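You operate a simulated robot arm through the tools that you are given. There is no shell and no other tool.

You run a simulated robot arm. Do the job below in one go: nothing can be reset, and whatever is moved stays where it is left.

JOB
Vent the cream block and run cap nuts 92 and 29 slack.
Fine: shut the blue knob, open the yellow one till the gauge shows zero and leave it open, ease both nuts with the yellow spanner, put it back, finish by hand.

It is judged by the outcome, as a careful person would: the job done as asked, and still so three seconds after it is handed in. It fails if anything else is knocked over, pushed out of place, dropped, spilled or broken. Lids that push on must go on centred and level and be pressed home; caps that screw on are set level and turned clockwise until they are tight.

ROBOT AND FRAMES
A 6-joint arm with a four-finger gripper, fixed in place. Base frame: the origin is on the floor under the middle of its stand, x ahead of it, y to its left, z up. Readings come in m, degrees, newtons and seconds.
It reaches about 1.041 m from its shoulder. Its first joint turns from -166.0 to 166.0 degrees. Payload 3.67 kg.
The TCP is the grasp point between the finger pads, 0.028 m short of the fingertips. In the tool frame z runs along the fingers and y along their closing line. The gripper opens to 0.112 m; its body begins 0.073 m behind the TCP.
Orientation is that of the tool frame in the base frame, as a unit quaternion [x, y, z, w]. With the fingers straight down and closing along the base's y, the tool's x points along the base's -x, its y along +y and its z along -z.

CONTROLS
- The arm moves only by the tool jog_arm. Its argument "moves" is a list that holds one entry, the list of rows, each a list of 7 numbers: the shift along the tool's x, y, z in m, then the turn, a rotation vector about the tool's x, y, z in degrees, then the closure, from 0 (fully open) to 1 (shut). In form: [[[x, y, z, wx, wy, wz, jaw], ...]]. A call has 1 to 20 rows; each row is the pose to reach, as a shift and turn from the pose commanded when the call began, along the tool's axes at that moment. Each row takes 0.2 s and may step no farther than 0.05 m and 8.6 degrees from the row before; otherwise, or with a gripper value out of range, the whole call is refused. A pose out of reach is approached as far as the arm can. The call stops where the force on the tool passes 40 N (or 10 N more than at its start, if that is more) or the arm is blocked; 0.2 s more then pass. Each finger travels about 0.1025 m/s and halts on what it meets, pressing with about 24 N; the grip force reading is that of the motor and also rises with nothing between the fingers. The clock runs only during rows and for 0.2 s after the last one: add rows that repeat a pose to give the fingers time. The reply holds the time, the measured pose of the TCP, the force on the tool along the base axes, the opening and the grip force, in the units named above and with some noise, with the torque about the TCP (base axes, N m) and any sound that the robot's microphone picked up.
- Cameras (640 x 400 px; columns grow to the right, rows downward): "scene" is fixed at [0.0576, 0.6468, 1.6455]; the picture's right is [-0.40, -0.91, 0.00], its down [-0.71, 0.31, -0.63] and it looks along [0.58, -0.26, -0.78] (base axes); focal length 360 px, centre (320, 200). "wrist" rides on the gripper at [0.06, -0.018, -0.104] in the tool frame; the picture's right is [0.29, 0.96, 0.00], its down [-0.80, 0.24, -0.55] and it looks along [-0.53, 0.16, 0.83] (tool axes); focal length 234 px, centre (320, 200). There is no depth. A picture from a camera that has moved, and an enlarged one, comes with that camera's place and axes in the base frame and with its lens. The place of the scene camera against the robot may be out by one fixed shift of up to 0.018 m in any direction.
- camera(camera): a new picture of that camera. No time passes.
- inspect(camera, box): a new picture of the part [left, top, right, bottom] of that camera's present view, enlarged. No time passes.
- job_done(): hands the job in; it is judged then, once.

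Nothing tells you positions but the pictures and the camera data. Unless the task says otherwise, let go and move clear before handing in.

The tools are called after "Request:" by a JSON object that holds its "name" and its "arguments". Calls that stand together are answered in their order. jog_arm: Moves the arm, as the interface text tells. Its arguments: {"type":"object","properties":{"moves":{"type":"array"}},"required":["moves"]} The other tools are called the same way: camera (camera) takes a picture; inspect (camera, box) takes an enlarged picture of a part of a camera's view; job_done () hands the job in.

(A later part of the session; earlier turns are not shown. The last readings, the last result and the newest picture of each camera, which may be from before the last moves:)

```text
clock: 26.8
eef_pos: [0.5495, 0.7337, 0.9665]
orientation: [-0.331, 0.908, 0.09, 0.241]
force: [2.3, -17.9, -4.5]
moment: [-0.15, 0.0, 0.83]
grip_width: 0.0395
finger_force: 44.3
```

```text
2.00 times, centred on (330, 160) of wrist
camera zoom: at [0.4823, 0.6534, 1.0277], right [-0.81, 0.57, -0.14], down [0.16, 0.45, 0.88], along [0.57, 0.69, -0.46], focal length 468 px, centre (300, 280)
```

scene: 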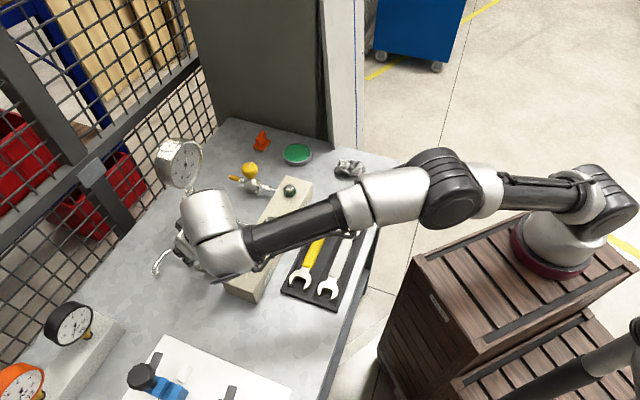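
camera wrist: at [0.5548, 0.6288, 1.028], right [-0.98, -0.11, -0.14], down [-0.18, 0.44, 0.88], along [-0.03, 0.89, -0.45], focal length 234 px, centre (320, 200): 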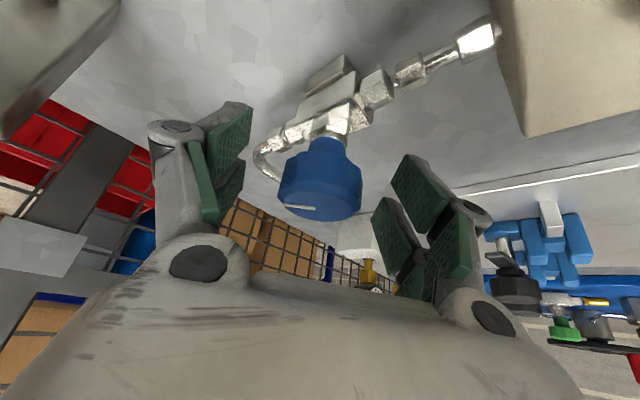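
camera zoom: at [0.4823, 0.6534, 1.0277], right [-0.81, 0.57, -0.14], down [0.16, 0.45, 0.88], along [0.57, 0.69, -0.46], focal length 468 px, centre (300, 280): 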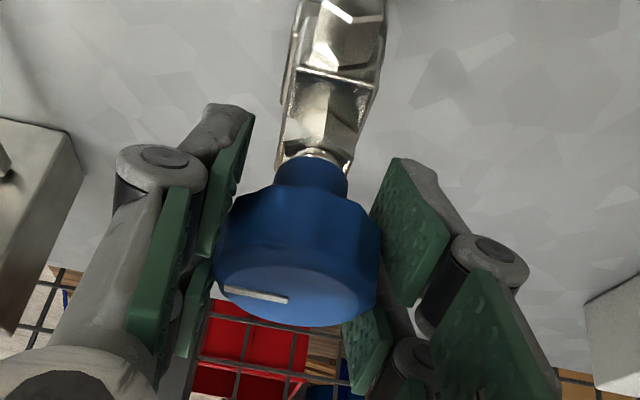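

Torque reached 0.83 N·m with no further movement, so the blue valve is hard shut. I release it, lift clear and go round the gauge on the robot's side to above the yellow knob.

Request:
{"name": "jog_arm", "arguments": {"moves": [[[0, 0, 0, 0, 0, 0, 0.25], [0, 0, 0, 0, 0, 0, 0.25], [-0.02, 0, -0.0346, 0, 0, 0, 0.25], [-0.04, 0, -0.0693, 0, 0, 0, 0.25], [-0.06, 0, -0.1039, 0, 0, 0, 0.25], [-0.0325, -0.0181, -0.1313, 0, 0, 0, 0.25], [-0.0001, -0.0362, -0.1501, 0, 0, 0, 0.25], [0.0289, -0.059, -0.1668, 0, 0, 0, 0.25], [0.0347, -0.1057, -0.1702, 0, 0, 0, 0.25], [0.0344, -0.1518, -0.17, 0, 0, 0, 0.25], [0.019, -0.1928, -0.1611, 0, 0, 0, 0.25], [-0.0075, -0.2186, -0.1458, 0, 0, 0, 0.25], [-0.0345, -0.2367, -0.1186, 0, 0, 0, 0.25], [-0.0583, -0.2516, -0.0934, 0, 0, 0, 0.25], [-0.0686, -0.2547, -0.0759, 0, 0, 0, 0.25], [-0.0686, -0.2547, -0.0759, 0, 0, 0, 0.25]]]}}

Request:
{"name": "camera", "arguments": {"camera": "wrist"}}

Request:
{"name": "camera", "arguments": {"camera": "scene"}}

```text
clock: 30.2
eef_pos: [0.7323, 0.5526, 1.0667]
orientation: [-0.331, 0.907, 0.089, 0.242]
force: [0.9, 0.7, 0.2]
moment: [0.0, 0.0, -0.03]
grip_width: 0.084
finger_force: 0.0
```

```text
taken
camera wrist: at [0.6645, 0.4728, 1.1278], right [-0.81, 0.57, -0.14], down [0.16, 0.45, 0.88], along [0.56, 0.69, -0.46], focal length 234 px, centre (320, 200)
```

wrist: 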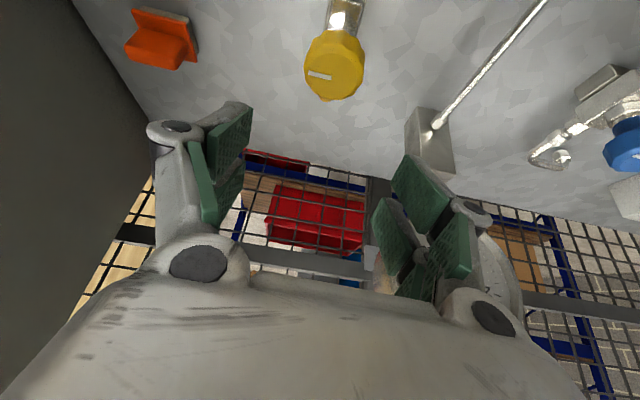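

```text
taken
```

scene: 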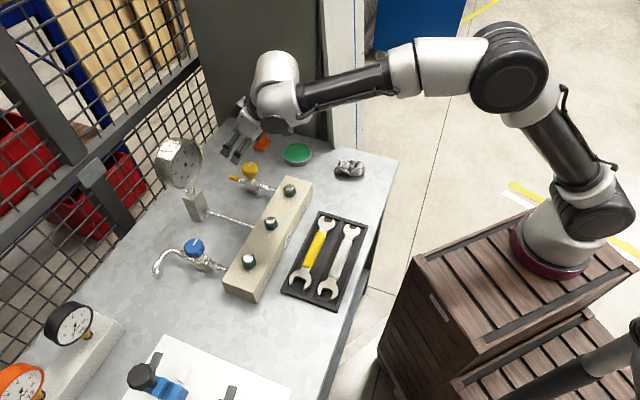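

The yellow knob is in view below, and the blue mark is now visible in the scene camera. I zoom in on both, and on the gauge.

Request:
{"name": "inspect", "arguments": {"camera": "wrist", "box": [280, 0, 400, 130]}}

Request:
{"name": "inspect", "arguments": {"camera": "scene", "box": [140, 130, 300, 230]}}

Request:
{"name": "inspect", "arguments": {"camera": "scene", "box": [140, 200, 300, 300]}}

```text
3.08 times, centred on (340, 65) of wrist
camera zoom: at [0.6645, 0.4728, 1.1278], right [-0.81, 0.57, -0.14], down [0.16, 0.45, 0.88], along [0.56, 0.69, -0.46], focal length 720 px, centre (258, 615)
```

zoom: 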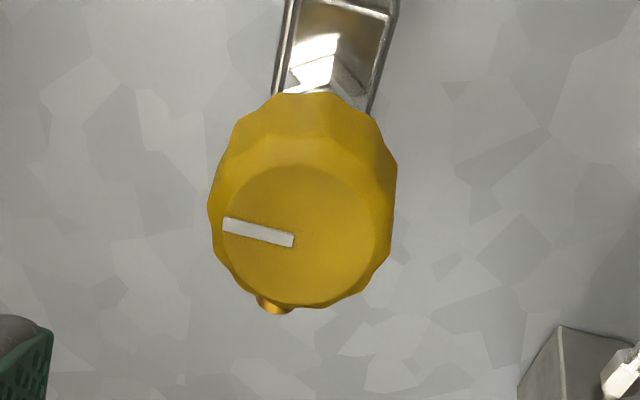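

```text
4.00 times, centred on (220, 180) of scene
camera zoom: at [0.0576, 0.6468, 1.6455], right [-0.4, -0.91, 0.0], down [-0.71, 0.31, -0.63], along [0.58, -0.26, -0.78], focal length 1438 px, centre (720, 280)
```

zoom: 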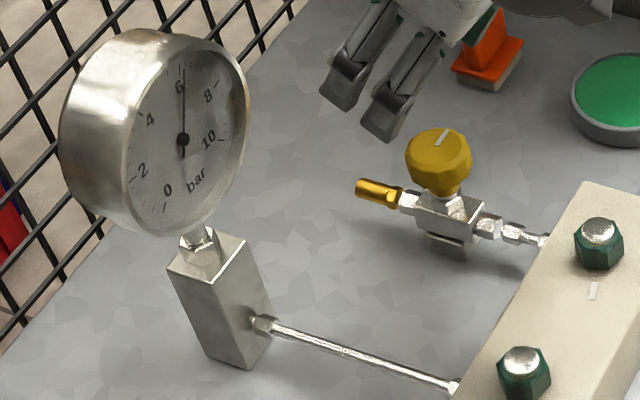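

```text
4.00 times, centred on (220, 250) of scene
camera zoom: at [0.0576, 0.6468, 1.6455], right [-0.4, -0.91, 0.0], down [-0.71, 0.31, -0.63], along [0.58, -0.26, -0.78], focal length 1438 px, centre (720, 0)
```

zoom: 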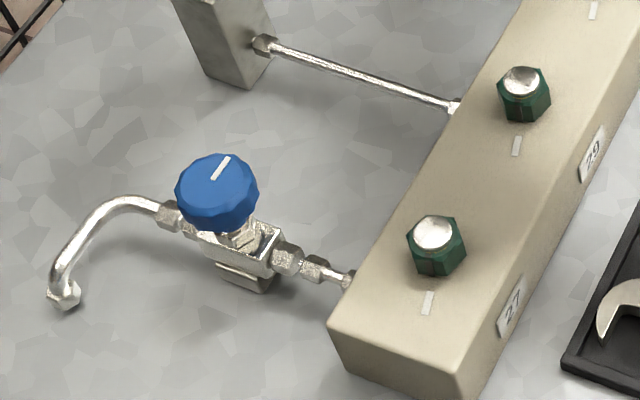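

The blue mark is now crosswise like the yellow one (closed), and the gauge holds 6 bar. The yellow knob axis is at about (0.735, 0.5525); I descend onto it.

Request:
{"name": "jog_arm", "arguments": {"moves": [[[0.0, -0.0017, 0.0, 2.5, 0, 4.33, 0.25], [0.015, -0.0017, 0.028, 5, 0, 8.66, 0.25], [0.032, -0.0017, 0.058, 5, 0, 8.66, 0.25], [0.048, -0.0017, 0.0872, 5, 0, 8.66, 0.25], [0.048, -0.0017, 0.0872, 5, 0, 8.66, 0.25]]]}}

Request:
{"name": "camera", "arguments": {"camera": "wrist"}}

Request:
{"name": "inspect", "arguments": {"camera": "scene", "box": [140, 130, 300, 230]}}

```text
clock: 31.4
eef_pos: [0.7349, 0.5539, 0.9676]
orientation: [-0.251, 0.933, 0.068, 0.249]
force: [-0.4, -0.9, 0.3]
moment: [-0.01, -0.01, 0.01]
grip_width: 0.084
finger_force: 0.0
```

```text
taken
camera wrist: at [0.6538, 0.4863, 1.0285], right [-0.7, 0.7, -0.14], down [0.24, 0.41, 0.88], along [0.68, 0.58, -0.46], focal length 234 px, centre (320, 200)
```

wrist: 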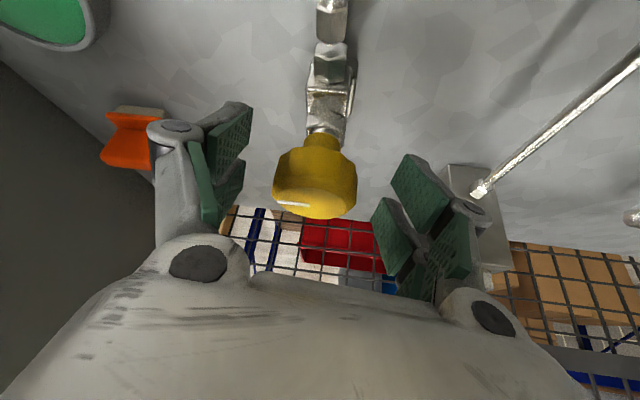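

```text
4.00 times, centred on (220, 180) of scene
camera zoom: at [0.0576, 0.6468, 1.6455], right [-0.4, -0.91, 0.0], down [-0.71, 0.31, -0.63], along [0.58, -0.26, -0.78], focal length 1438 px, centre (720, 280)
```

zoom: 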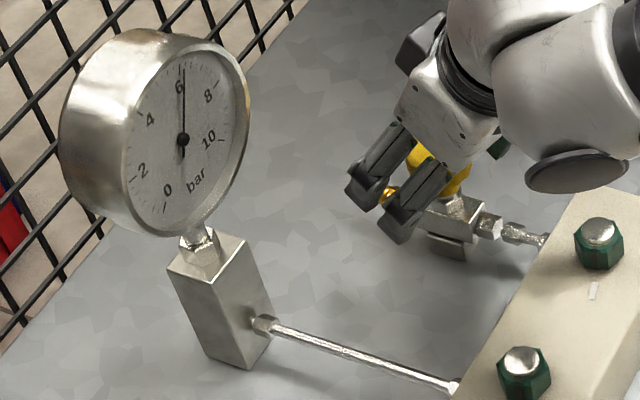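

The yellow knob is at the grasp point with the gauge and the orange item clear. I close and open it counter-clockwise about 48°.

Request:
{"name": "jog_arm", "arguments": {"moves": [[[0, 0, 0, 0, 0, 0, 0.5], [0, 0, 0, 0, 0, 0, 0.8], [0, 0, 0, 0, 0, 0, 0.8], [0, 0, 0, -3.0, 0, -5.2, 0.8], [0, 0, 0, -6.0, 0, -10.4, 0.8], [0, 0, 0, -9, 0, -15.6, 0.8], [0, 0, 0, -12, 0, -20.8, 0.8], [0, 0, 0, -12, 0, -20.8, 0.8]]]}}

Request:
{"name": "inspect", "arguments": {"camera": "wrist", "box": [240, 60, 420, 260]}}

Request:
{"name": "inspect", "arguments": {"camera": "scene", "box": [140, 130, 300, 230]}}

```text
clock: 33.1
eef_pos: [0.7343, 0.5523, 0.9674]
orientation: [-0.44, 0.86, 0.119, 0.23]
force: [5.1, -16.4, 5.4]
moment: [-0.37, 0.09, 0.0]
grip_width: 0.0404
finger_force: 45.0
stopped in row 8: the force on the tool passed its limit at 42 N (the readings are from after the stop); the commanded pose is now the measured one
```

```text
2.00 times, centred on (330, 160) of wrist
camera zoom: at [0.6895, 0.4573, 1.029], right [-0.92, 0.36, -0.14], down [0.05, 0.48, 0.88], along [0.38, 0.8, -0.46], focal length 468 px, centre (300, 280)
```

zoom: 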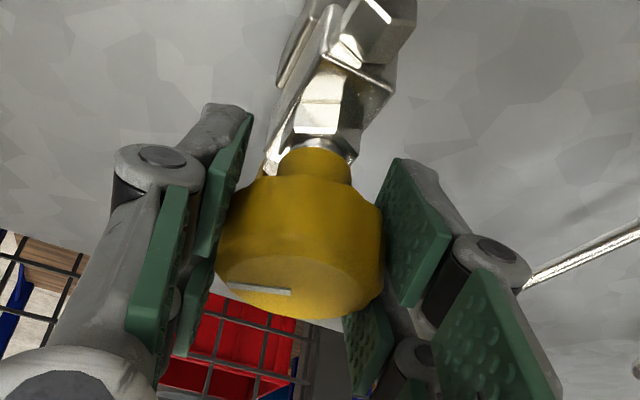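

```text
4.00 times, centred on (220, 180) of scene
camera zoom: at [0.0576, 0.6468, 1.6455], right [-0.4, -0.91, 0.0], down [-0.71, 0.31, -0.63], along [0.58, -0.26, -0.78], focal length 1438 px, centre (720, 280)
```

zoom: 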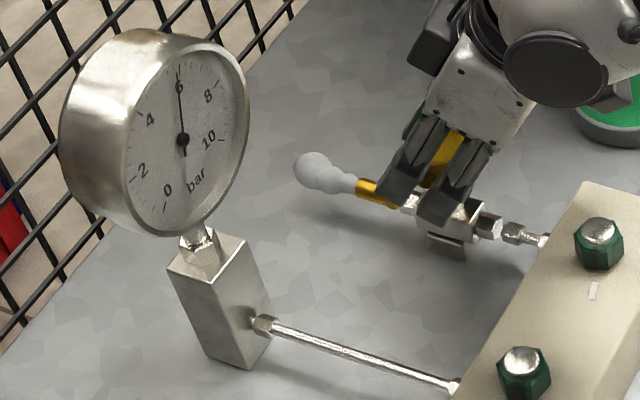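

The valve has started to vent: vapour is coming from the brass outlet and the gauge is moving. The side force shows the knob axis is about 3 mm nearer the robot, so I correct that and open further.

Request:
{"name": "jog_arm", "arguments": {"moves": [[[0.0016, -0.0026, -0.0009, 0, 0, 0, 0.8], [0.0016, -0.0026, -0.0009, -3.0, 0, -5.2, 0.8], [0.0016, -0.0026, -0.0009, -6.0, 0, -10.4, 0.8], [0.0016, -0.0026, -0.0009, -9, 0, -15.6, 0.8], [0.0016, -0.0026, -0.0009, -12, 0, -20.8, 0.8], [0.0016, -0.0026, -0.0009, -12, 0, -20.8, 0.8]]]}}

Request:
{"name": "inspect", "arguments": {"camera": "wrist", "box": [240, 60, 420, 260]}}

Request:
{"name": "inspect", "arguments": {"camera": "scene", "box": [140, 130, 300, 230]}}

```text
clock: 34.5
eef_pos: [0.7358, 0.5538, 0.9675]
orientation: [-0.61, 0.749, 0.165, 0.202]
force: [0.3, 18.7, 2.6]
moment: [0.44, 0.01, 0.07]
grip_width: 0.0401
finger_force: 45.1
```

```text
2.00 times, centred on (330, 160) of wrist
camera zoom: at [0.7321, 0.4465, 1.0285], right [-0.99, -0.05, -0.14], down [-0.15, 0.45, 0.88], along [0.02, 0.89, -0.45], focal length 468 px, centre (300, 280)
```

zoom: 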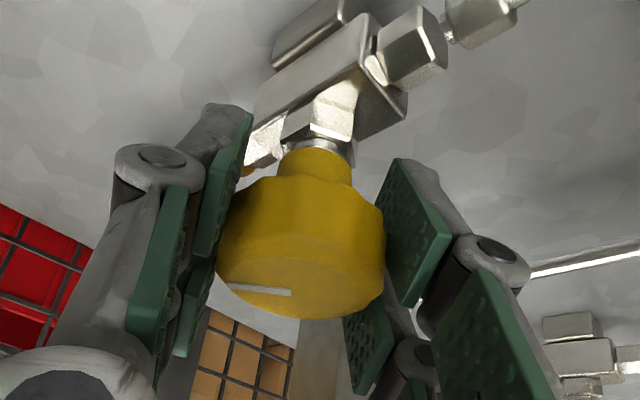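

```text
4.00 times, centred on (220, 180) of scene
camera zoom: at [0.0576, 0.6468, 1.6455], right [-0.4, -0.91, 0.0], down [-0.71, 0.31, -0.63], along [0.58, -0.26, -0.78], focal length 1438 px, centre (720, 280)
```

zoom: 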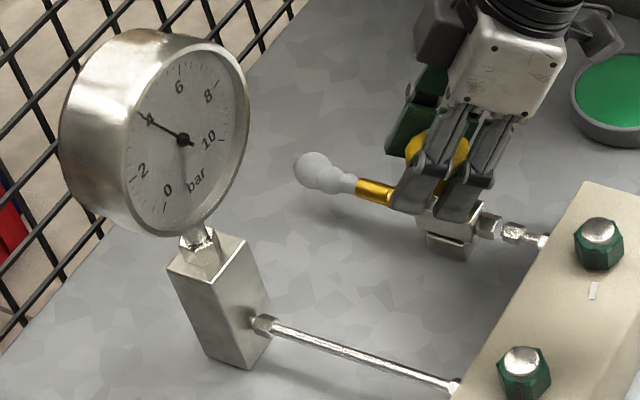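

Gauge is down to about 4 bar and falling, with the knob about 48° open. I regrip and open it the rest of the way.

Request:
{"name": "jog_arm", "arguments": {"moves": [[[0, 0, 0, 0, 0, 0, 0.25], [0, 0, 0, 0, 0, 0, 0.25], [-0.0175, 0.0006, -0.0245, 0, 0, 0, 0.25], [-0.0175, 0.0006, -0.0245, 4.25, 0, 7.36, 0.25], [-0.0175, 0.0006, -0.0245, 8.5, 0, 14.72, 0.25], [-0.0175, 0.0006, -0.0245, 12.75, 0, 22.08, 0.25], [-0.0175, 0.0006, -0.0245, 17, 0, 29.44, 0.25], [-0.0175, 0.0006, -0.0245, 21.25, 0, 36.8, 0.25], [-0.0025, 0.0006, 0.0015, 21.25, 0, 36.8, 0.25], [-0.0025, 0.0006, 0.0015, 21.25, 0, 36.8, 0.6], [-0.0025, 0.0006, 0.0015, 21.25, 0, 36.8, 0.8], [-0.0025, 0.0006, 0.0015, 21.25, 0, 36.8, 0.8], [-0.0025, 0.0006, 0.0015, 17, 0, 29.44, 0.8], [-0.0025, 0.0006, 0.0015, 12.75, 0, 22.08, 0.8], [-0.0025, 0.0006, 0.0015, 8.5, 0, 14.72, 0.8], [-0.0025, 0.0006, 0.0015, 4.25, 0, 7.36, 0.8], [-0.0025, 0.0006, 0.0015, 4.25, 0, 7.36, 0.8]]]}}

Request:
{"name": "inspect", "arguments": {"camera": "wrist", "box": [240, 60, 420, 260]}}

Request:
{"name": "inspect", "arguments": {"camera": "scene", "box": [140, 130, 300, 230]}}

```text
clock: 38.1
eef_pos: [0.7353, 0.5531, 0.966]
orientation: [-0.551, 0.793, 0.149, 0.212]
force: [-2.5, -12.6, -0.1]
moment: [0.16, 0.39, 0.04]
grip_width: 0.0404
finger_force: 45.2
```

```text
2.00 times, centred on (330, 160) of wrist
camera zoom: at [0.7168, 0.4492, 1.0281], right [-0.98, 0.1, -0.14], down [-0.08, 0.47, 0.88], along [0.15, 0.88, -0.46], focal length 468 px, centre (300, 280)
```

zoom: 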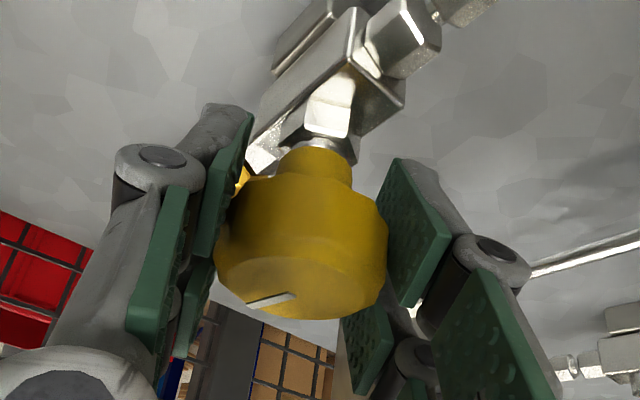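

```text
4.00 times, centred on (220, 180) of scene
camera zoom: at [0.0576, 0.6468, 1.6455], right [-0.4, -0.91, 0.0], down [-0.71, 0.31, -0.63], along [0.58, -0.26, -0.78], focal length 1438 px, centre (720, 280)
```

zoom: 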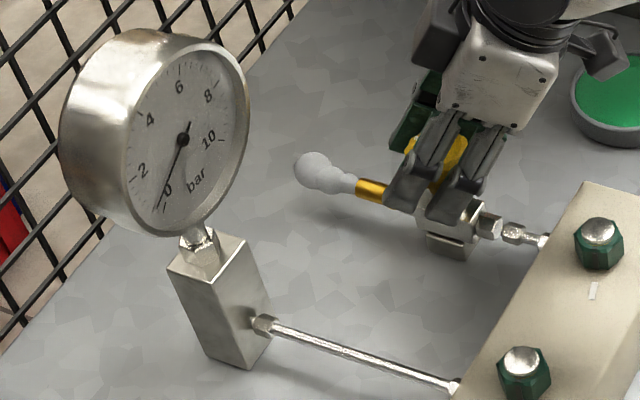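

The gauge is practically at zero. I give the knob the last few degrees to fully open.

Request:
{"name": "jog_arm", "arguments": {"moves": [[[0, 0, 0, -2, 0, -3.46, 0.8], [0, 0, 0, -4, 0, -6.93, 0.8], [0, 0, 0, -4, 0, -6.93, 0.8]]]}}

Request:
{"name": "inspect", "arguments": {"camera": "scene", "box": [140, 130, 220, 210]}}

```text
clock: 38.9
eef_pos: [0.7373, 0.5534, 0.9657]
orientation: [-0.606, 0.752, 0.163, 0.201]
force: [-7.7, -12.3, 0.7]
moment: [-0.49, 0.26, 0.04]
grip_width: 0.0401
finger_force: 44.6
```

```text
5.00 times, centred on (180, 170) of scene
camera zoom: at [0.0576, 0.6468, 1.6455], right [-0.4, -0.91, 0.0], down [-0.71, 0.31, -0.63], along [0.58, -0.26, -0.78], focal length 1798 px, centre (1020, 350)
```

zoom: 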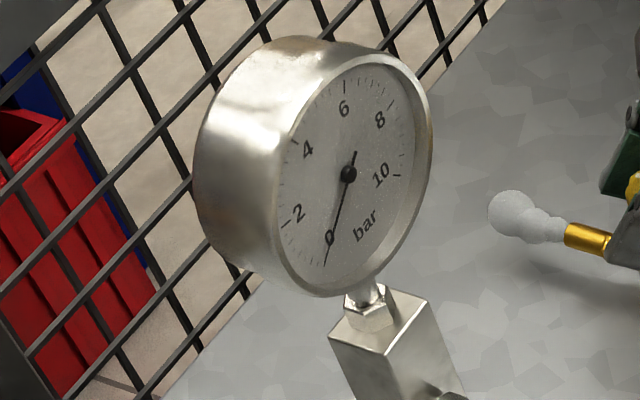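

The gauge is at zero with the yellow valve fully open. I let go, lift straight up and back away toward the spanner tray at a safe height.

Request:
{"name": "jog_arm", "arguments": {"moves": [[[0, 0, 0, 0, 0, 0, 0.25], [0, 0, 0, 0, 0, 0, 0.25], [-0.02, 0, -0.0346, 0, 0, 0, 0.25], [-0.04, 0, -0.0693, 0, 0, 0, 0.25], [-0.06, 0, -0.1039, 0, 0, 0, 0.25], [-0.0341, 0.0229, -0.1305, 4, 0, 6.93, 0.25], [-0.0081, 0.0458, -0.1569, 8, 0, 13.86, 0.25], [0.0227, 0.0687, -0.1748, 12, 0, 20.8, 0.25], [0.0536, 0.0916, -0.1926, 16.2, 0, 28, 0.25], [0.0536, 0.0916, -0.1926, 16.2, 0, 28, 0.25]]]}}

Request:
{"name": "camera", "arguments": {"camera": "wrist"}}

Request:
{"name": "inspect", "arguments": {"camera": "scene", "box": [140, 130, 300, 230]}}

```text
clock: 41.1
eef_pos: [0.6165, 0.4334, 1.1061]
orientation: [-0.372, 0.892, 0.1, 0.239]
force: [-0.9, 0.3, -0.6]
moment: [0.01, -0.01, 0.03]
grip_width: 0.084
finger_force: 0.1
```

```text
taken
camera wrist: at [0.5555, 0.3468, 1.1687], right [-0.86, 0.5, -0.14], down [0.12, 0.46, 0.88], along [0.5, 0.73, -0.46], focal length 234 px, centre (320, 200)
```

wrist: 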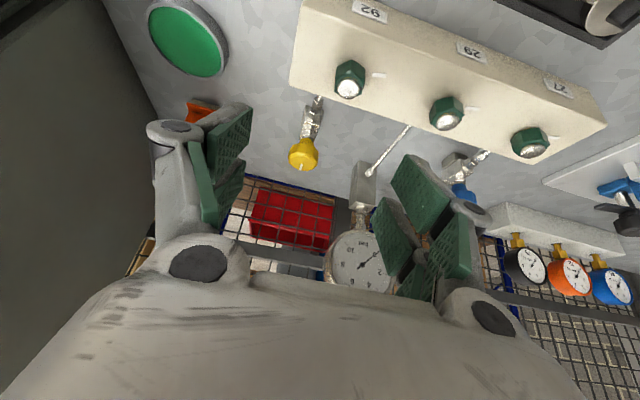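

```text
4.00 times, centred on (220, 180) of scene
camera zoom: at [0.0576, 0.6468, 1.6455], right [-0.4, -0.91, 0.0], down [-0.71, 0.31, -0.63], along [0.58, -0.26, -0.78], focal length 1438 px, centre (720, 280)
```

zoom: 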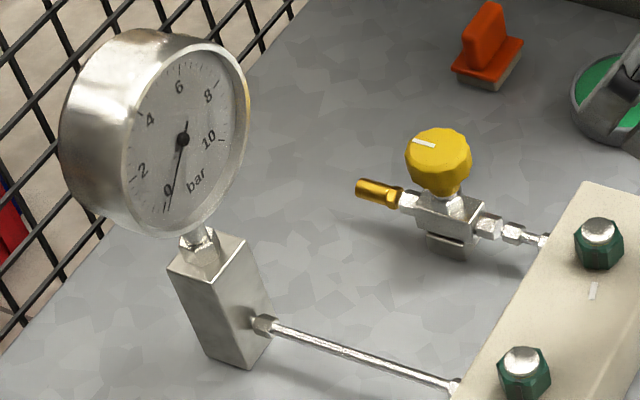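

Vapour has stopped, the gauge shows zero and the yellow mark lies along the flow (open). Now I study the nuts closely from this viewpoint.

Request:
{"name": "inspect", "arguments": {"camera": "wrist", "box": [300, 40, 400, 110]}}

Request:
{"name": "inspect", "arguments": {"camera": "wrist", "box": [400, 70, 500, 140]}}

Request:
{"name": "inspect", "arguments": {"camera": "wrist", "box": [280, 0, 620, 200]}}

```text
5.71 times, centred on (350, 75) of wrist
camera zoom: at [0.5555, 0.3468, 1.1687], right [-0.86, 0.5, -0.14], down [0.12, 0.46, 0.88], along [0.5, 0.73, -0.46], focal length 1338 px, centre (149, 914)
```

zoom: 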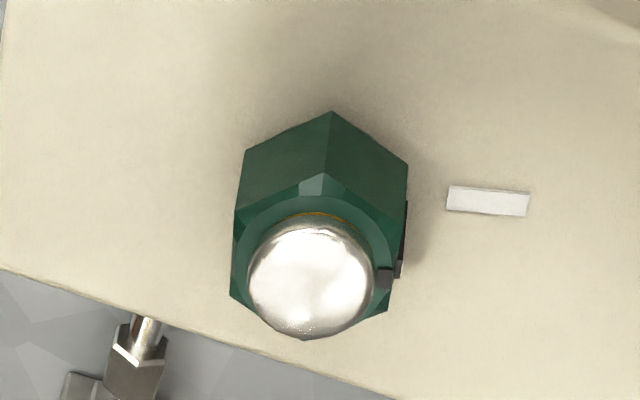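

```text
5.71 times, centred on (450, 105) of wrist
camera zoom: at [0.5555, 0.3468, 1.1687], right [-0.86, 0.5, -0.14], down [0.12, 0.46, 0.88], along [0.5, 0.73, -0.46], focal length 1338 px, centre (-423, 743)
```

zoom: 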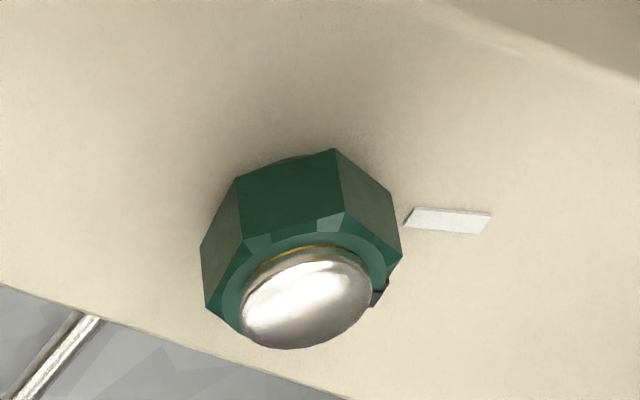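

```text
1.88 times, centred on (450, 100) of wrist
camera zoom: at [0.5555, 0.3468, 1.1687], right [-0.86, 0.5, -0.14], down [0.12, 0.46, 0.88], along [0.5, 0.73, -0.46], focal length 441 px, centre (75, 388)
```

zoom: 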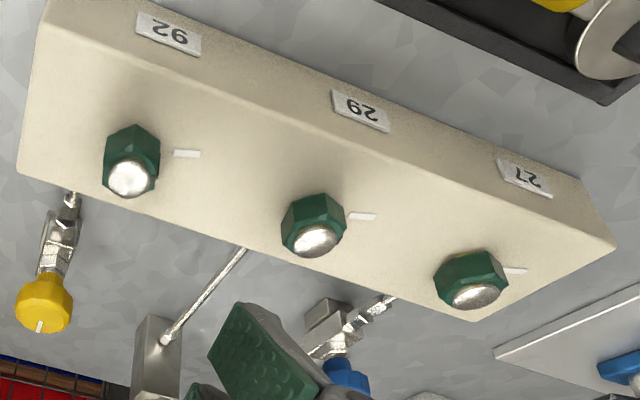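

Nut 92's hex is about 27–28 mm across flats, with corners at multiples of 60° in the base frame; the block top is at about z 0.945 and the hex runs to about 0.960. Next I look down on the spanner tray to see which jaw fits and how to grip the handle.

Request:
{"name": "jog_arm", "arguments": {"moves": [[[0.0315, 0.0253, -0.0028, 0, 5, 0, 0.25], [0.0629, 0.0505, -0.0055, 0, 10, 0, 0.25], [0.0944, 0.0758, -0.0083, 0, 15, 0, 0.25], [0.1258, 0.1011, -0.0111, 0, 20, 0, 0.25], [0.1573, 0.1263, -0.0138, 0, 25, 0, 0.25], [0.1887, 0.1516, -0.0166, 0, 30, 0, 0.25], [0.1887, 0.1516, -0.0166, 0, 30, 0, 0.25]]]}}

Request:
{"name": "camera", "arguments": {"camera": "wrist"}}

Request:
{"name": "camera", "arguments": {"camera": "scene"}}

```text
clock: 42.7
eef_pos: [0.3879, 0.4188, 1.029]
orientation: [-0.385, 0.923, -0.001, -0.001]
force: [0.2, -0.3, -0.3]
moment: [0.0, 0.02, -0.01]
grip_width: 0.084
finger_force: 0.0
```

```text
taken
camera wrist: at [0.3588, 0.363, 1.1335], right [-0.88, 0.47, 0.0], down [0.39, 0.74, 0.55], along [0.26, 0.49, -0.83], focal length 234 px, centre (320, 200)
```

wrist: 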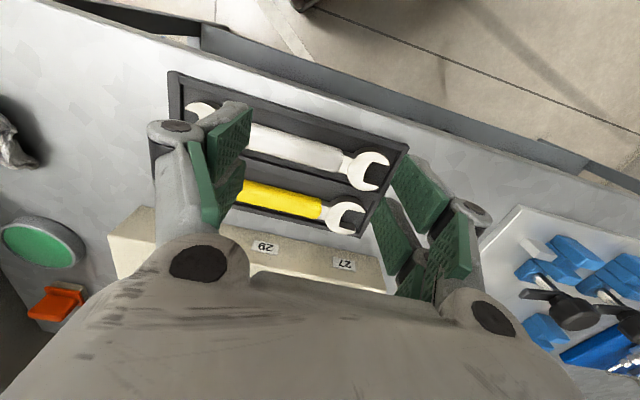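

```text
taken
```

scene: 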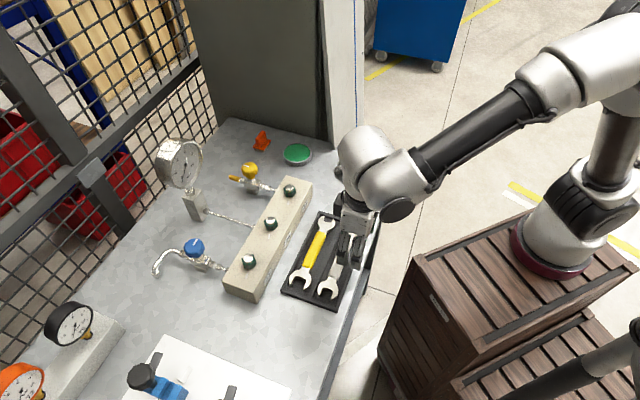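

The tray is in view, with the left fingers hiding the small end. I zoom in on the large end, then shift to see the other one.

Request:
{"name": "inspect", "arguments": {"camera": "wrist", "box": [300, 140, 420, 240]}}

Request:
{"name": "jog_arm", "arguments": {"moves": [[[0.0, -0.045, -0.01, 0, 0, 0, 0], [0.0, -0.09, -0.02, 0, 0, 0, 0], [0.0, -0.09, -0.02, 0, 0, 0, 0]]]}}

Request:
{"name": "camera", "arguments": {"camera": "wrist"}}

```text
4.00 times, centred on (360, 190) of wrist
camera zoom: at [0.3588, 0.363, 1.1335], right [-0.88, 0.47, 0.0], down [0.39, 0.74, 0.55], along [0.26, 0.49, -0.83], focal length 937 px, centre (160, 240)
```

zoom: 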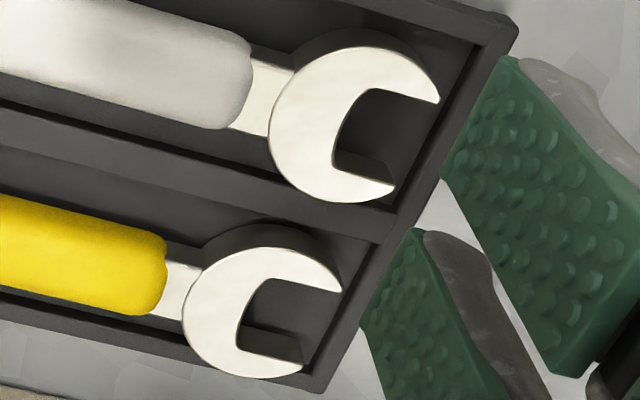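

```text
clock: 43.5
eef_pos: [0.4526, 0.3532, 1.0465]
orientation: [-0.385, 0.923, -0.001, 0.0]
force: [0.2, 0.2, 1.1]
moment: [0.0, 0.0, -0.04]
grip_width: 0.112
finger_force: 0.0
```

```text
taken
camera wrist: at [0.422, 0.2982, 1.1523], right [-0.88, 0.47, 0.0], down [0.39, 0.74, 0.55], along [0.26, 0.49, -0.83], focal length 234 px, centre (320, 200)
```

wrist: 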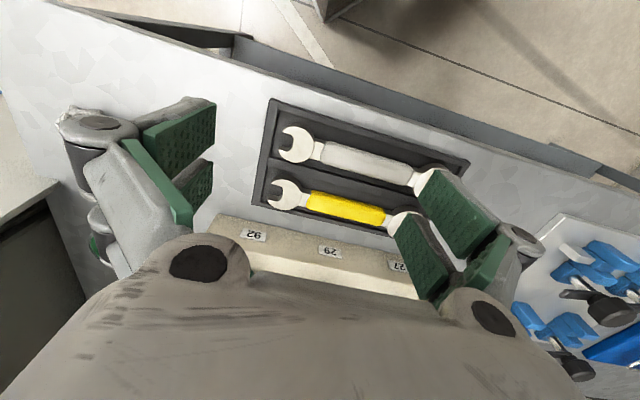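

The large yellow jaw measures about 29 mm and the nut about 27.5 mm, so the large end fits. I zoom in on the small end and the handle from the new viewpoint.

Request:
{"name": "inspect", "arguments": {"camera": "wrist", "box": [255, 90, 415, 250]}}

Request:
{"name": "inspect", "arguments": {"camera": "wrist", "box": [265, 165, 345, 225]}}

Request:
{"name": "inspect", "arguments": {"camera": "scene", "box": [280, 205, 370, 310]}}

```text
2.50 times, centred on (335, 170) of wrist
camera zoom: at [0.422, 0.2982, 1.1523], right [-0.88, 0.47, 0.0], down [0.39, 0.74, 0.55], along [0.26, 0.49, -0.83], focal length 585 px, centre (282, 275)
```

zoom: 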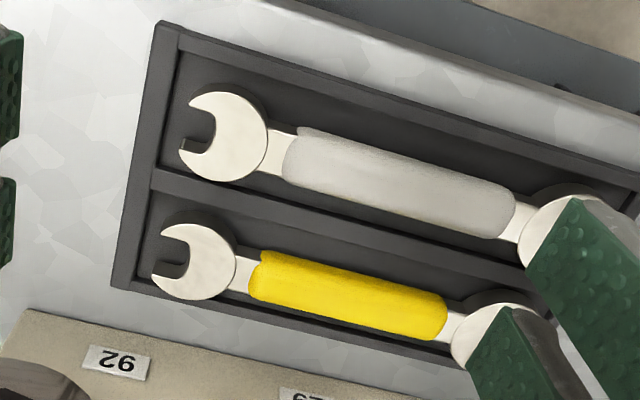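

```text
6.67 times, centred on (305, 195) of wrist
camera zoom: at [0.422, 0.2982, 1.1523], right [-0.88, 0.47, 0.0], down [0.39, 0.74, 0.55], along [0.26, 0.49, -0.83], focal length 1561 px, centre (420, 233)
```

zoom: 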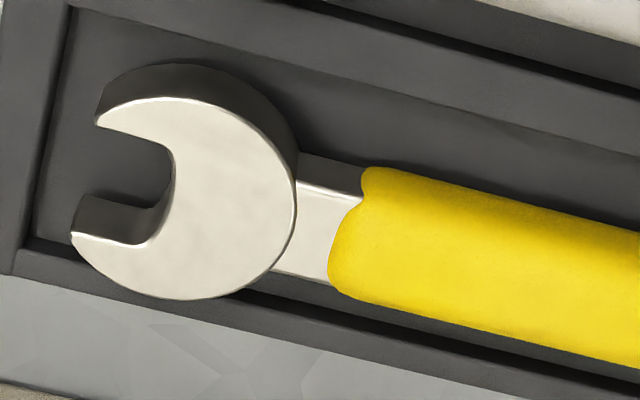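

```text
3.81 times, centred on (325, 258) of scene
camera zoom: at [0.0576, 0.6468, 1.6455], right [-0.4, -0.91, 0.0], down [-0.71, 0.31, -0.63], along [0.58, -0.26, -0.78], focal length 1370 px, centre (301, -19)
```

zoom: 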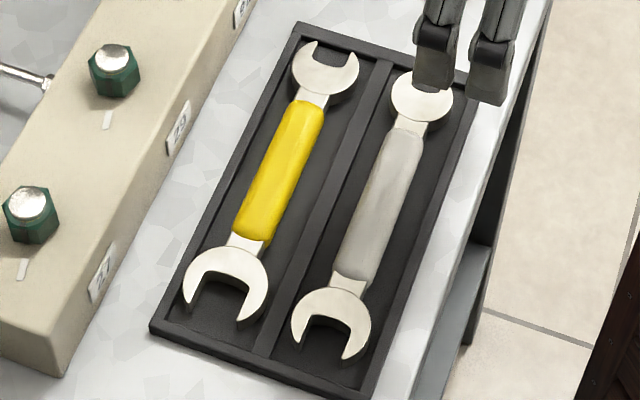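

To see the angle of the large head relative to the handle I move the camera directly above it.

Request:
{"name": "jog_arm", "arguments": {"moves": [[[-0.029, 0.0305, -0.03, 0, 0, 0, 0], [-0.058, 0.061, -0.03, 0, 0, 0, 0], [-0.087, 0.0914, -0.03, 0, 0, 0, 0], [-0.116, 0.1218, -0.03, 0, 0, 0, 0], [-0.145, 0.1523, -0.03, 0, 0, 0, 0], [-0.1738, 0.1827, -0.03, 0, 0, 0, 0], [-0.1738, 0.1827, -0.03, 0, 0, 0, 0]]]}}

Request:
{"name": "camera", "arguments": {"camera": "wrist"}}

Request:
{"name": "inspect", "arguments": {"camera": "wrist", "box": [260, 0, 420, 100]}}

```text
refused: row 1 steps farther than a row can; nothing moved
```

```text
taken
camera wrist: at [0.422, 0.2982, 1.1523], right [-0.88, 0.47, 0.0], down [0.39, 0.74, 0.55], along [0.26, 0.49, -0.83], focal length 234 px, centre (320, 200)
```

wrist: 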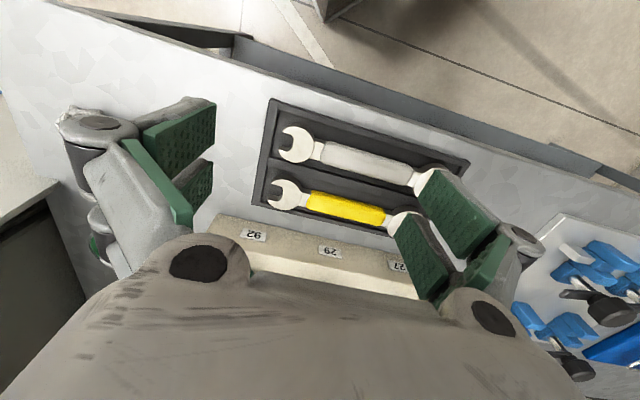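

```text
4.00 times, centred on (340, 50) of wrist
camera zoom: at [0.422, 0.2982, 1.1523], right [-0.88, 0.47, 0.0], down [0.39, 0.74, 0.55], along [0.26, 0.49, -0.83], focal length 937 px, centre (240, 800)
```

zoom: 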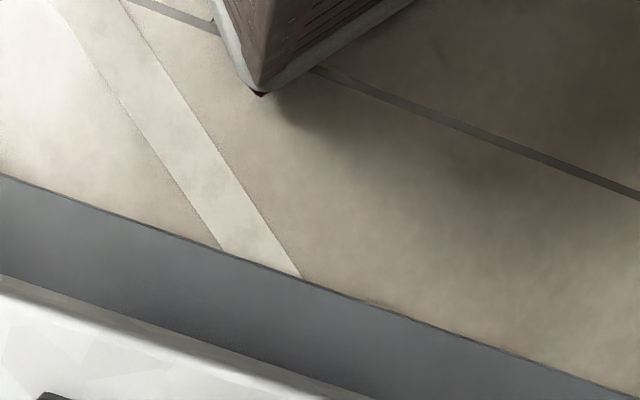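

That call was refused because the first step was slightly too long. I repeat it with a smaller first step.

Request:
{"name": "jog_arm", "arguments": {"moves": [[[-0.01, 0.01, -0.03, 0, 0, 0, 0], [-0.038, 0.04, -0.03, 0, 0, 0, 0], [-0.067, 0.07, -0.03, 0, 0, 0, 0], [-0.096, 0.1, -0.03, 0, 0, 0, 0], [-0.124, 0.13, -0.03, 0, 0, 0, 0], [-0.15, 0.157, -0.03, 0, 0, 0, 0], [-0.1738, 0.1827, -0.03, 0, 0, 0, 0], [-0.1738, 0.1827, -0.03, 0, 0, 0, 0]]]}}

Request:
{"name": "camera", "arguments": {"camera": "wrist"}}

Request:
{"name": "inspect", "arguments": {"camera": "wrist", "box": [220, 0, 380, 100]}}

```text
clock: 45.3
eef_pos: [0.4432, 0.6079, 1.0765]
orientation: [-0.385, 0.923, 0.0, -0.001]
force: [1.0, -0.2, 0.0]
moment: [0.0, -0.01, 0.02]
grip_width: 0.112
finger_force: 0.2
```

```text
taken
camera wrist: at [0.4141, 0.552, 1.1825], right [-0.88, 0.47, 0.0], down [0.39, 0.74, 0.55], along [0.26, 0.49, -0.83], focal length 234 px, centre (320, 200)
```

wrist: 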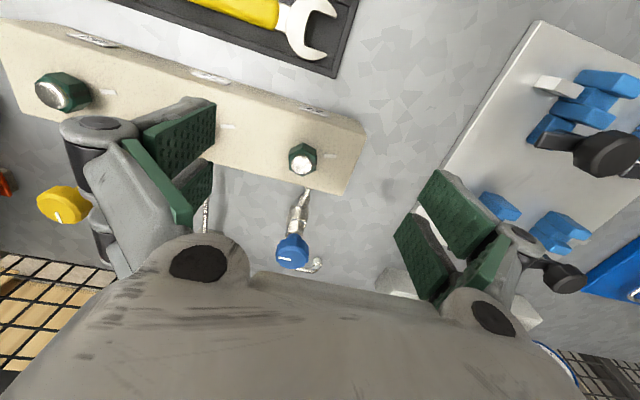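

```text
4.00 times, centred on (300, 50) of wrist
camera zoom: at [0.4141, 0.552, 1.1825], right [-0.88, 0.47, 0.0], down [0.39, 0.74, 0.55], along [0.26, 0.49, -0.83], focal length 937 px, centre (400, 800)
```

zoom: 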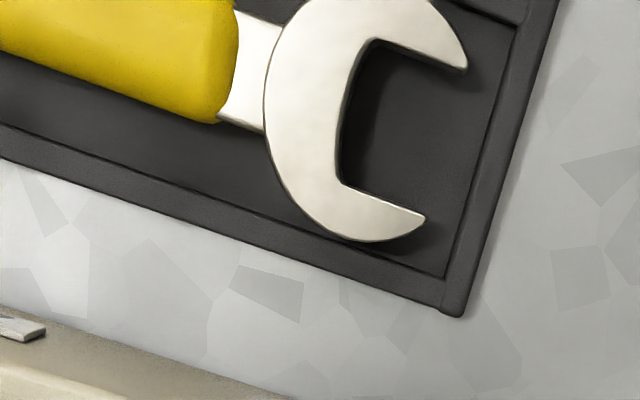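

Seen from straight above, the large jaw is about 30 mm wide and in line with the handle. I check the nut width from this view too.

Request:
{"name": "inspect", "arguments": {"camera": "wrist", "box": [270, 130, 340, 185]}}

Request:
{"name": "inspect", "arguments": {"camera": "wrist", "box": [20, 60, 100, 120]}}

Request:
{"name": "inspect", "arguments": {"camera": "scene", "box": [235, 170, 315, 290]}}

```text
7.27 times, centred on (305, 158) of wrist
camera zoom: at [0.4141, 0.552, 1.1825], right [-0.88, 0.47, 0.0], down [0.39, 0.74, 0.55], along [0.26, 0.49, -0.83], focal length 1703 px, centre (429, 509)
```

zoom: 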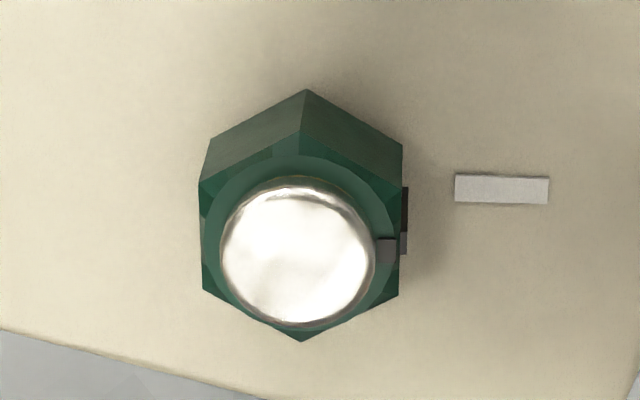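

```text
6.67 times, centred on (60, 90) of wrist
camera zoom: at [0.4141, 0.552, 1.1825], right [-0.88, 0.47, 0.0], down [0.39, 0.74, 0.55], along [0.26, 0.49, -0.83], focal length 1561 px, centre (2053, 933)
```

zoom: 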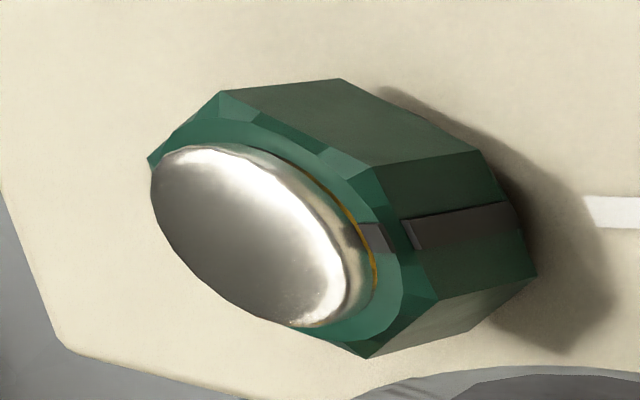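

```text
3.33 times, centred on (275, 230) of scene
camera zoom: at [0.0576, 0.6468, 1.6455], right [-0.4, -0.91, 0.0], down [-0.71, 0.31, -0.63], along [0.58, -0.26, -0.78], focal length 1199 px, centre (470, 100)
```

zoom: 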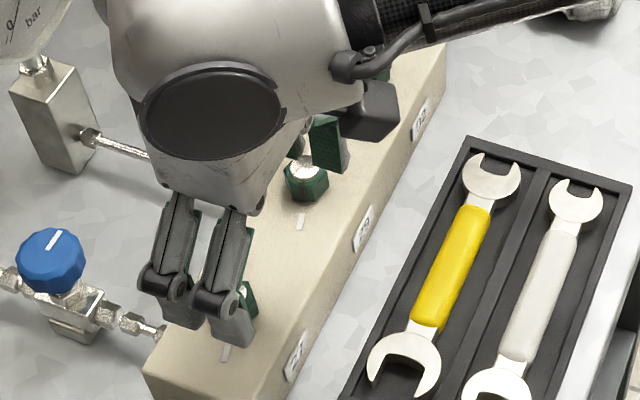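

The nut is about 28.5 mm across flats, with flats at about 152° in the base frame, so the 30 mm jaw fits. To fix the block-top height I'll close the fingers and gently touch the empty area of the block between nuts 29 and 27.

Request:
{"name": "jog_arm", "arguments": {"moves": [[[-0.018, -0.029, 0.0, 0, 0, 0, 0.5], [-0.0357, -0.0587, 0.0, 0, 0, 0, 1], [-0.0357, -0.0587, 0.02, 0, 0, 0, 1], [-0.0357, -0.0587, 0.05, 0, 0, 0, 1], [-0.0357, -0.0587, 0.075, 0, 0, 0, 1], [-0.0357, -0.0587, 0.085, 0, 0, 0, 1], [-0.0357, -0.0587, 0.085, 0, 0, 0, 1]]]}}

Request:
{"name": "camera", "arguments": {"camera": "wrist"}}

Request:
{"name": "inspect", "arguments": {"camera": "scene", "box": [215, 170, 335, 310]}}

```text
clock: 46.9
eef_pos: [0.5112, 0.5915, 0.9909]
orientation: [-0.385, 0.923, -0.001, 0.0]
force: [0.1, -0.7, -0.6]
moment: [0.03, -0.01, 0.03]
grip_width: 0.0002
finger_force: 23.9
```

```text
taken
camera wrist: at [0.4823, 0.5352, 1.097], right [-0.88, 0.47, 0.0], down [0.39, 0.74, 0.55], along [0.26, 0.49, -0.83], focal length 234 px, centre (320, 200)
```

wrist: 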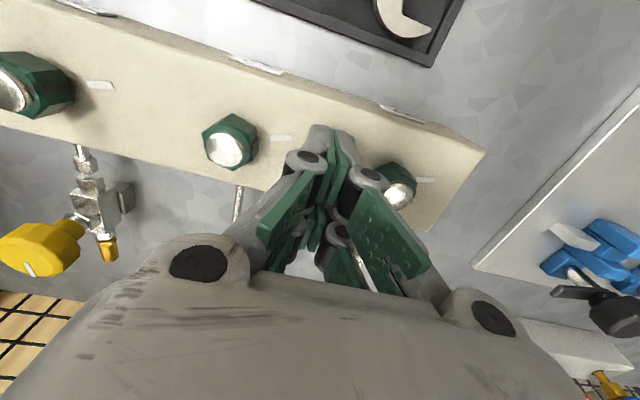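

```text
2.86 times, centred on (275, 240) of scene
camera zoom: at [0.0576, 0.6468, 1.6455], right [-0.4, -0.91, 0.0], down [-0.71, 0.31, -0.63], along [0.58, -0.26, -0.78], focal length 1028 px, centre (449, 86)
```

zoom: 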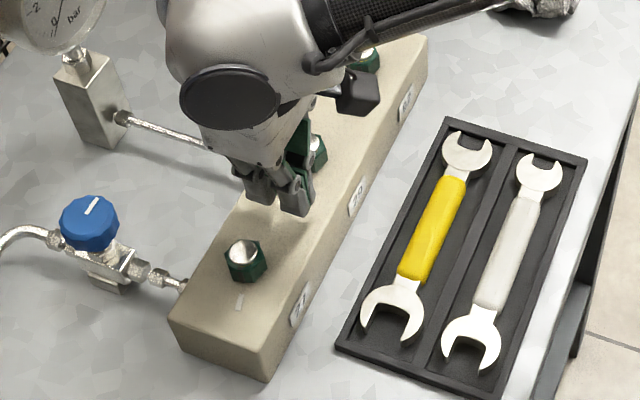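

Fingertips are above clear block between the two nuts. I lower in small steps and read the force.

Request:
{"name": "jog_arm", "arguments": {"moves": [[[0, 0, 0.005, 0, 0, 0, 1], [0, 0, 0.01, 0, 0, 0, 1], [0, 0, 0.013, 0, 0, 0, 1], [0, 0, 0.013, 0, 0, 0, 1]]]}}

Request:
{"name": "inspect", "arguments": {"camera": "scene", "box": [230, 200, 300, 280]}}

```text
clock: 47.9
eef_pos: [0.512, 0.5898, 0.9788]
orientation: [-0.385, 0.923, -0.001, 0.0]
force: [-0.9, 0.5, 0.1]
moment: [-0.03, 0.04, -0.03]
grip_width: 0.0
finger_force: 24.6
```

```text
5.00 times, centred on (265, 240) of scene
camera zoom: at [0.0576, 0.6468, 1.6455], right [-0.4, -0.91, 0.0], down [-0.71, 0.31, -0.63], along [0.58, -0.26, -0.78], focal length 1798 px, centre (595, 0)
```

zoom: 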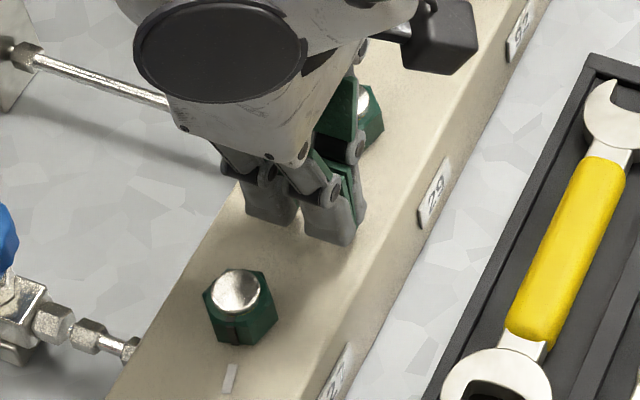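

Request:
{"name": "jog_arm", "arguments": {"moves": [[[0, 0, 0.002, 0, 0, 0, 1], [0, 0, 0.004, 0, 0, 0, 1], [0, 0, 0.004, 0, 0, 0, 1]]]}}

```text
clock: 48.7
eef_pos: [0.5108, 0.5908, 0.9745]
orientation: [-0.386, 0.923, 0.0, 0.0]
force: [0.7, -0.5, 0.3]
moment: [0.04, -0.02, -0.03]
grip_width: 0.0
finger_force: 24.1
```

Still no contact with the tips at about 0.946; I go down a little more.

Request:
{"name": "jog_arm", "arguments": {"moves": [[[0, 0, 0.001, 0, 0, 0, 1], [0, 0, 0.002, 0, 0, 0, 1], [0, 0, 0.003, 0, 0, 0, 1], [0, 0, 0.003, 0, 0, 0, 1]]]}}

```text
clock: 49.7
eef_pos: [0.5105, 0.5913, 0.9724]
orientation: [-0.385, 0.923, 0.0, 0.0]
force: [0.3, 0.6, 0.2]
moment: [-0.01, 0.0, 0.02]
grip_width: 0.0
finger_force: 24.2
```

Request:
{"name": "jog_arm", "arguments": {"moves": [[[0, 0, 0.001, 0, 0, 0, 1], [0, 0, 0.002, 0, 0, 0, 1], [0, 0, 0.003, 0, 0, 0, 1], [0, 0, 0.003, 0, 0, 0, 1]]]}}

Request:
{"name": "inspect", "arguments": {"camera": "scene", "box": [230, 200, 300, 280]}}

```text
clock: 50.7
eef_pos: [0.5109, 0.5912, 0.9683]
orientation: [-0.384, 0.923, 0.0, 0.0]
force: [-0.1, -0.2, -0.1]
moment: [-0.01, -0.02, 0.01]
grip_width: 0.0
finger_force: 23.9
```

```text
5.00 times, centred on (265, 240) of scene
camera zoom: at [0.0576, 0.6468, 1.6455], right [-0.4, -0.91, 0.0], down [-0.71, 0.31, -0.63], along [0.58, -0.26, -0.78], focal length 1798 px, centre (595, 0)
```

zoom: 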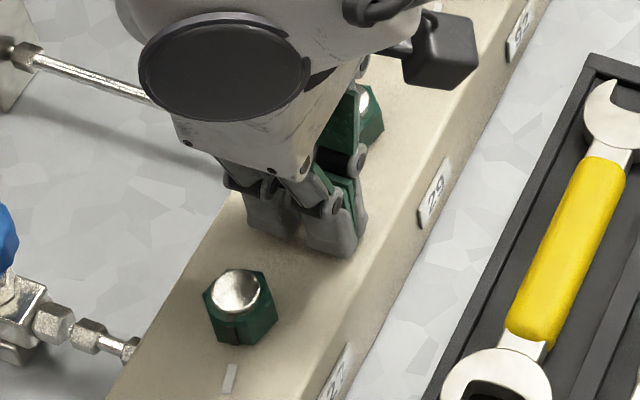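

Request:
{"name": "jog_arm", "arguments": {"moves": [[[0, 0, 0.001, 0, 0, 0, 1], [0, 0, 0.002, 0, 0, 0, 1], [0, 0, 0.003, 0, 0, 0, 1], [0, 0, 0.003, 0, 0, 0, 1]]]}}

```text
clock: 51.7
eef_pos: [0.509, 0.5911, 0.9663]
orientation: [-0.385, 0.923, 0.0, 0.0]
force: [-0.2, -0.3, -0.2]
moment: [0.02, -0.03, -0.02]
grip_width: 0.0002
finger_force: 24.1
```

Request:
{"name": "jog_arm", "arguments": {"moves": [[[0, 0, 0.001, 0, 0, 0, 1], [0, 0, 0.002, 0, 0, 0, 1], [0, 0, 0.003, 0, 0, 0, 1], [0, 0, 0.003, 0, 0, 0, 1]]]}}

```text
clock: 52.7
eef_pos: [0.5118, 0.5912, 0.9644]
orientation: [-0.385, 0.923, 0.001, 0.002]
force: [0.5, -2.7, 29.4]
moment: [-0.4, 0.3, 0.03]
grip_width: 0.0
finger_force: 35.4
```

I felt the block top at a TCP height of 0.9645. Now I lift off and go above the yellow spanner's handle, turning the gripper so that it closes across the handle.

Request:
{"name": "jog_arm", "arguments": {"moves": [[[0, 0, -0.03, 0, 0, 0, 1], [0, 0, -0.07, 0, 0, 0, 1], [0, 0, -0.1, 0, 0, 0, 0.6], [0.021, -0.0157, -0.1, 0, 0, -7.56, 0.6], [0.042, -0.0313, -0.1, 0, 0, -15.1, 0.6], [0.0628, -0.047, -0.1, 0, 0, -22.7, 0.6], [0.0838, -0.0626, -0.1, 0, 0, -30.2, 0.6], [0.1047, -0.0783, -0.1, 0, 0, -37.8, 0.6], [0.1047, -0.0783, -0.1, 0, 0, -45.4, 0.6], [0.1047, -0.0783, -0.1, 0, 0, -52.9, 0.6], [0.1047, -0.0783, -0.1, 0, 0, -60.5, 0.6], [0.1047, -0.0783, -0.1, 0, 0, -68, 0.6], [0.1047, -0.0783, -0.1, 0, 0, -75.6, 0.6], [0.1047, -0.0783, -0.1, 0, 0, -83.2, 0.6], [0.1047, -0.0783, -0.1, 0, 0, -90.7, 0.6], [0.1047, -0.0783, -0.1, 0, 0, -90.7, 0.6]]]}}

Request:
{"name": "camera", "arguments": {"camera": "wrist"}}

Request:
{"name": "camera", "arguments": {"camera": "scene"}}

```text
clock: 56.1
eef_pos: [0.4932, 0.4623, 1.0629]
orientation: [0.927, -0.374, 0.001, 0.0]
force: [0.3, 0.9, 0.4]
moment: [0.01, 0.0, -0.01]
grip_width: 0.045
finger_force: 0.0
```

```text
taken
camera wrist: at [0.5487, 0.433, 1.1686], right [-0.46, -0.89, 0.0], down [-0.74, 0.38, 0.55], along [-0.49, 0.25, -0.83], focal length 234 px, centre (320, 200)
```

wrist: 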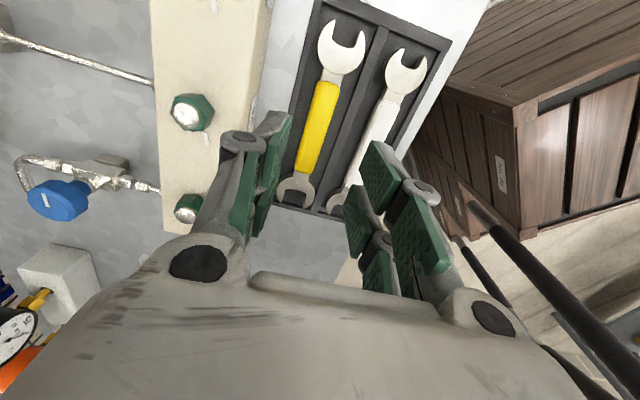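

```text
taken
```

scene: 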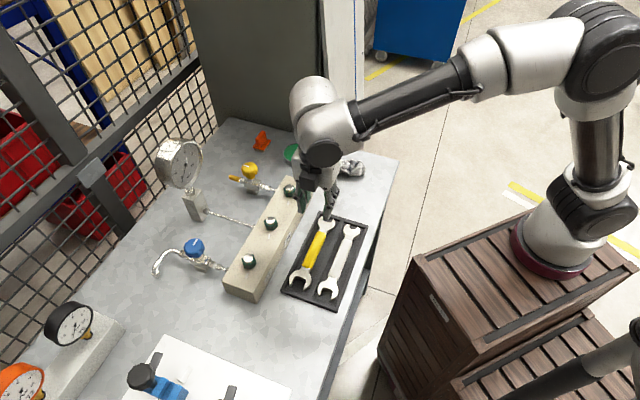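

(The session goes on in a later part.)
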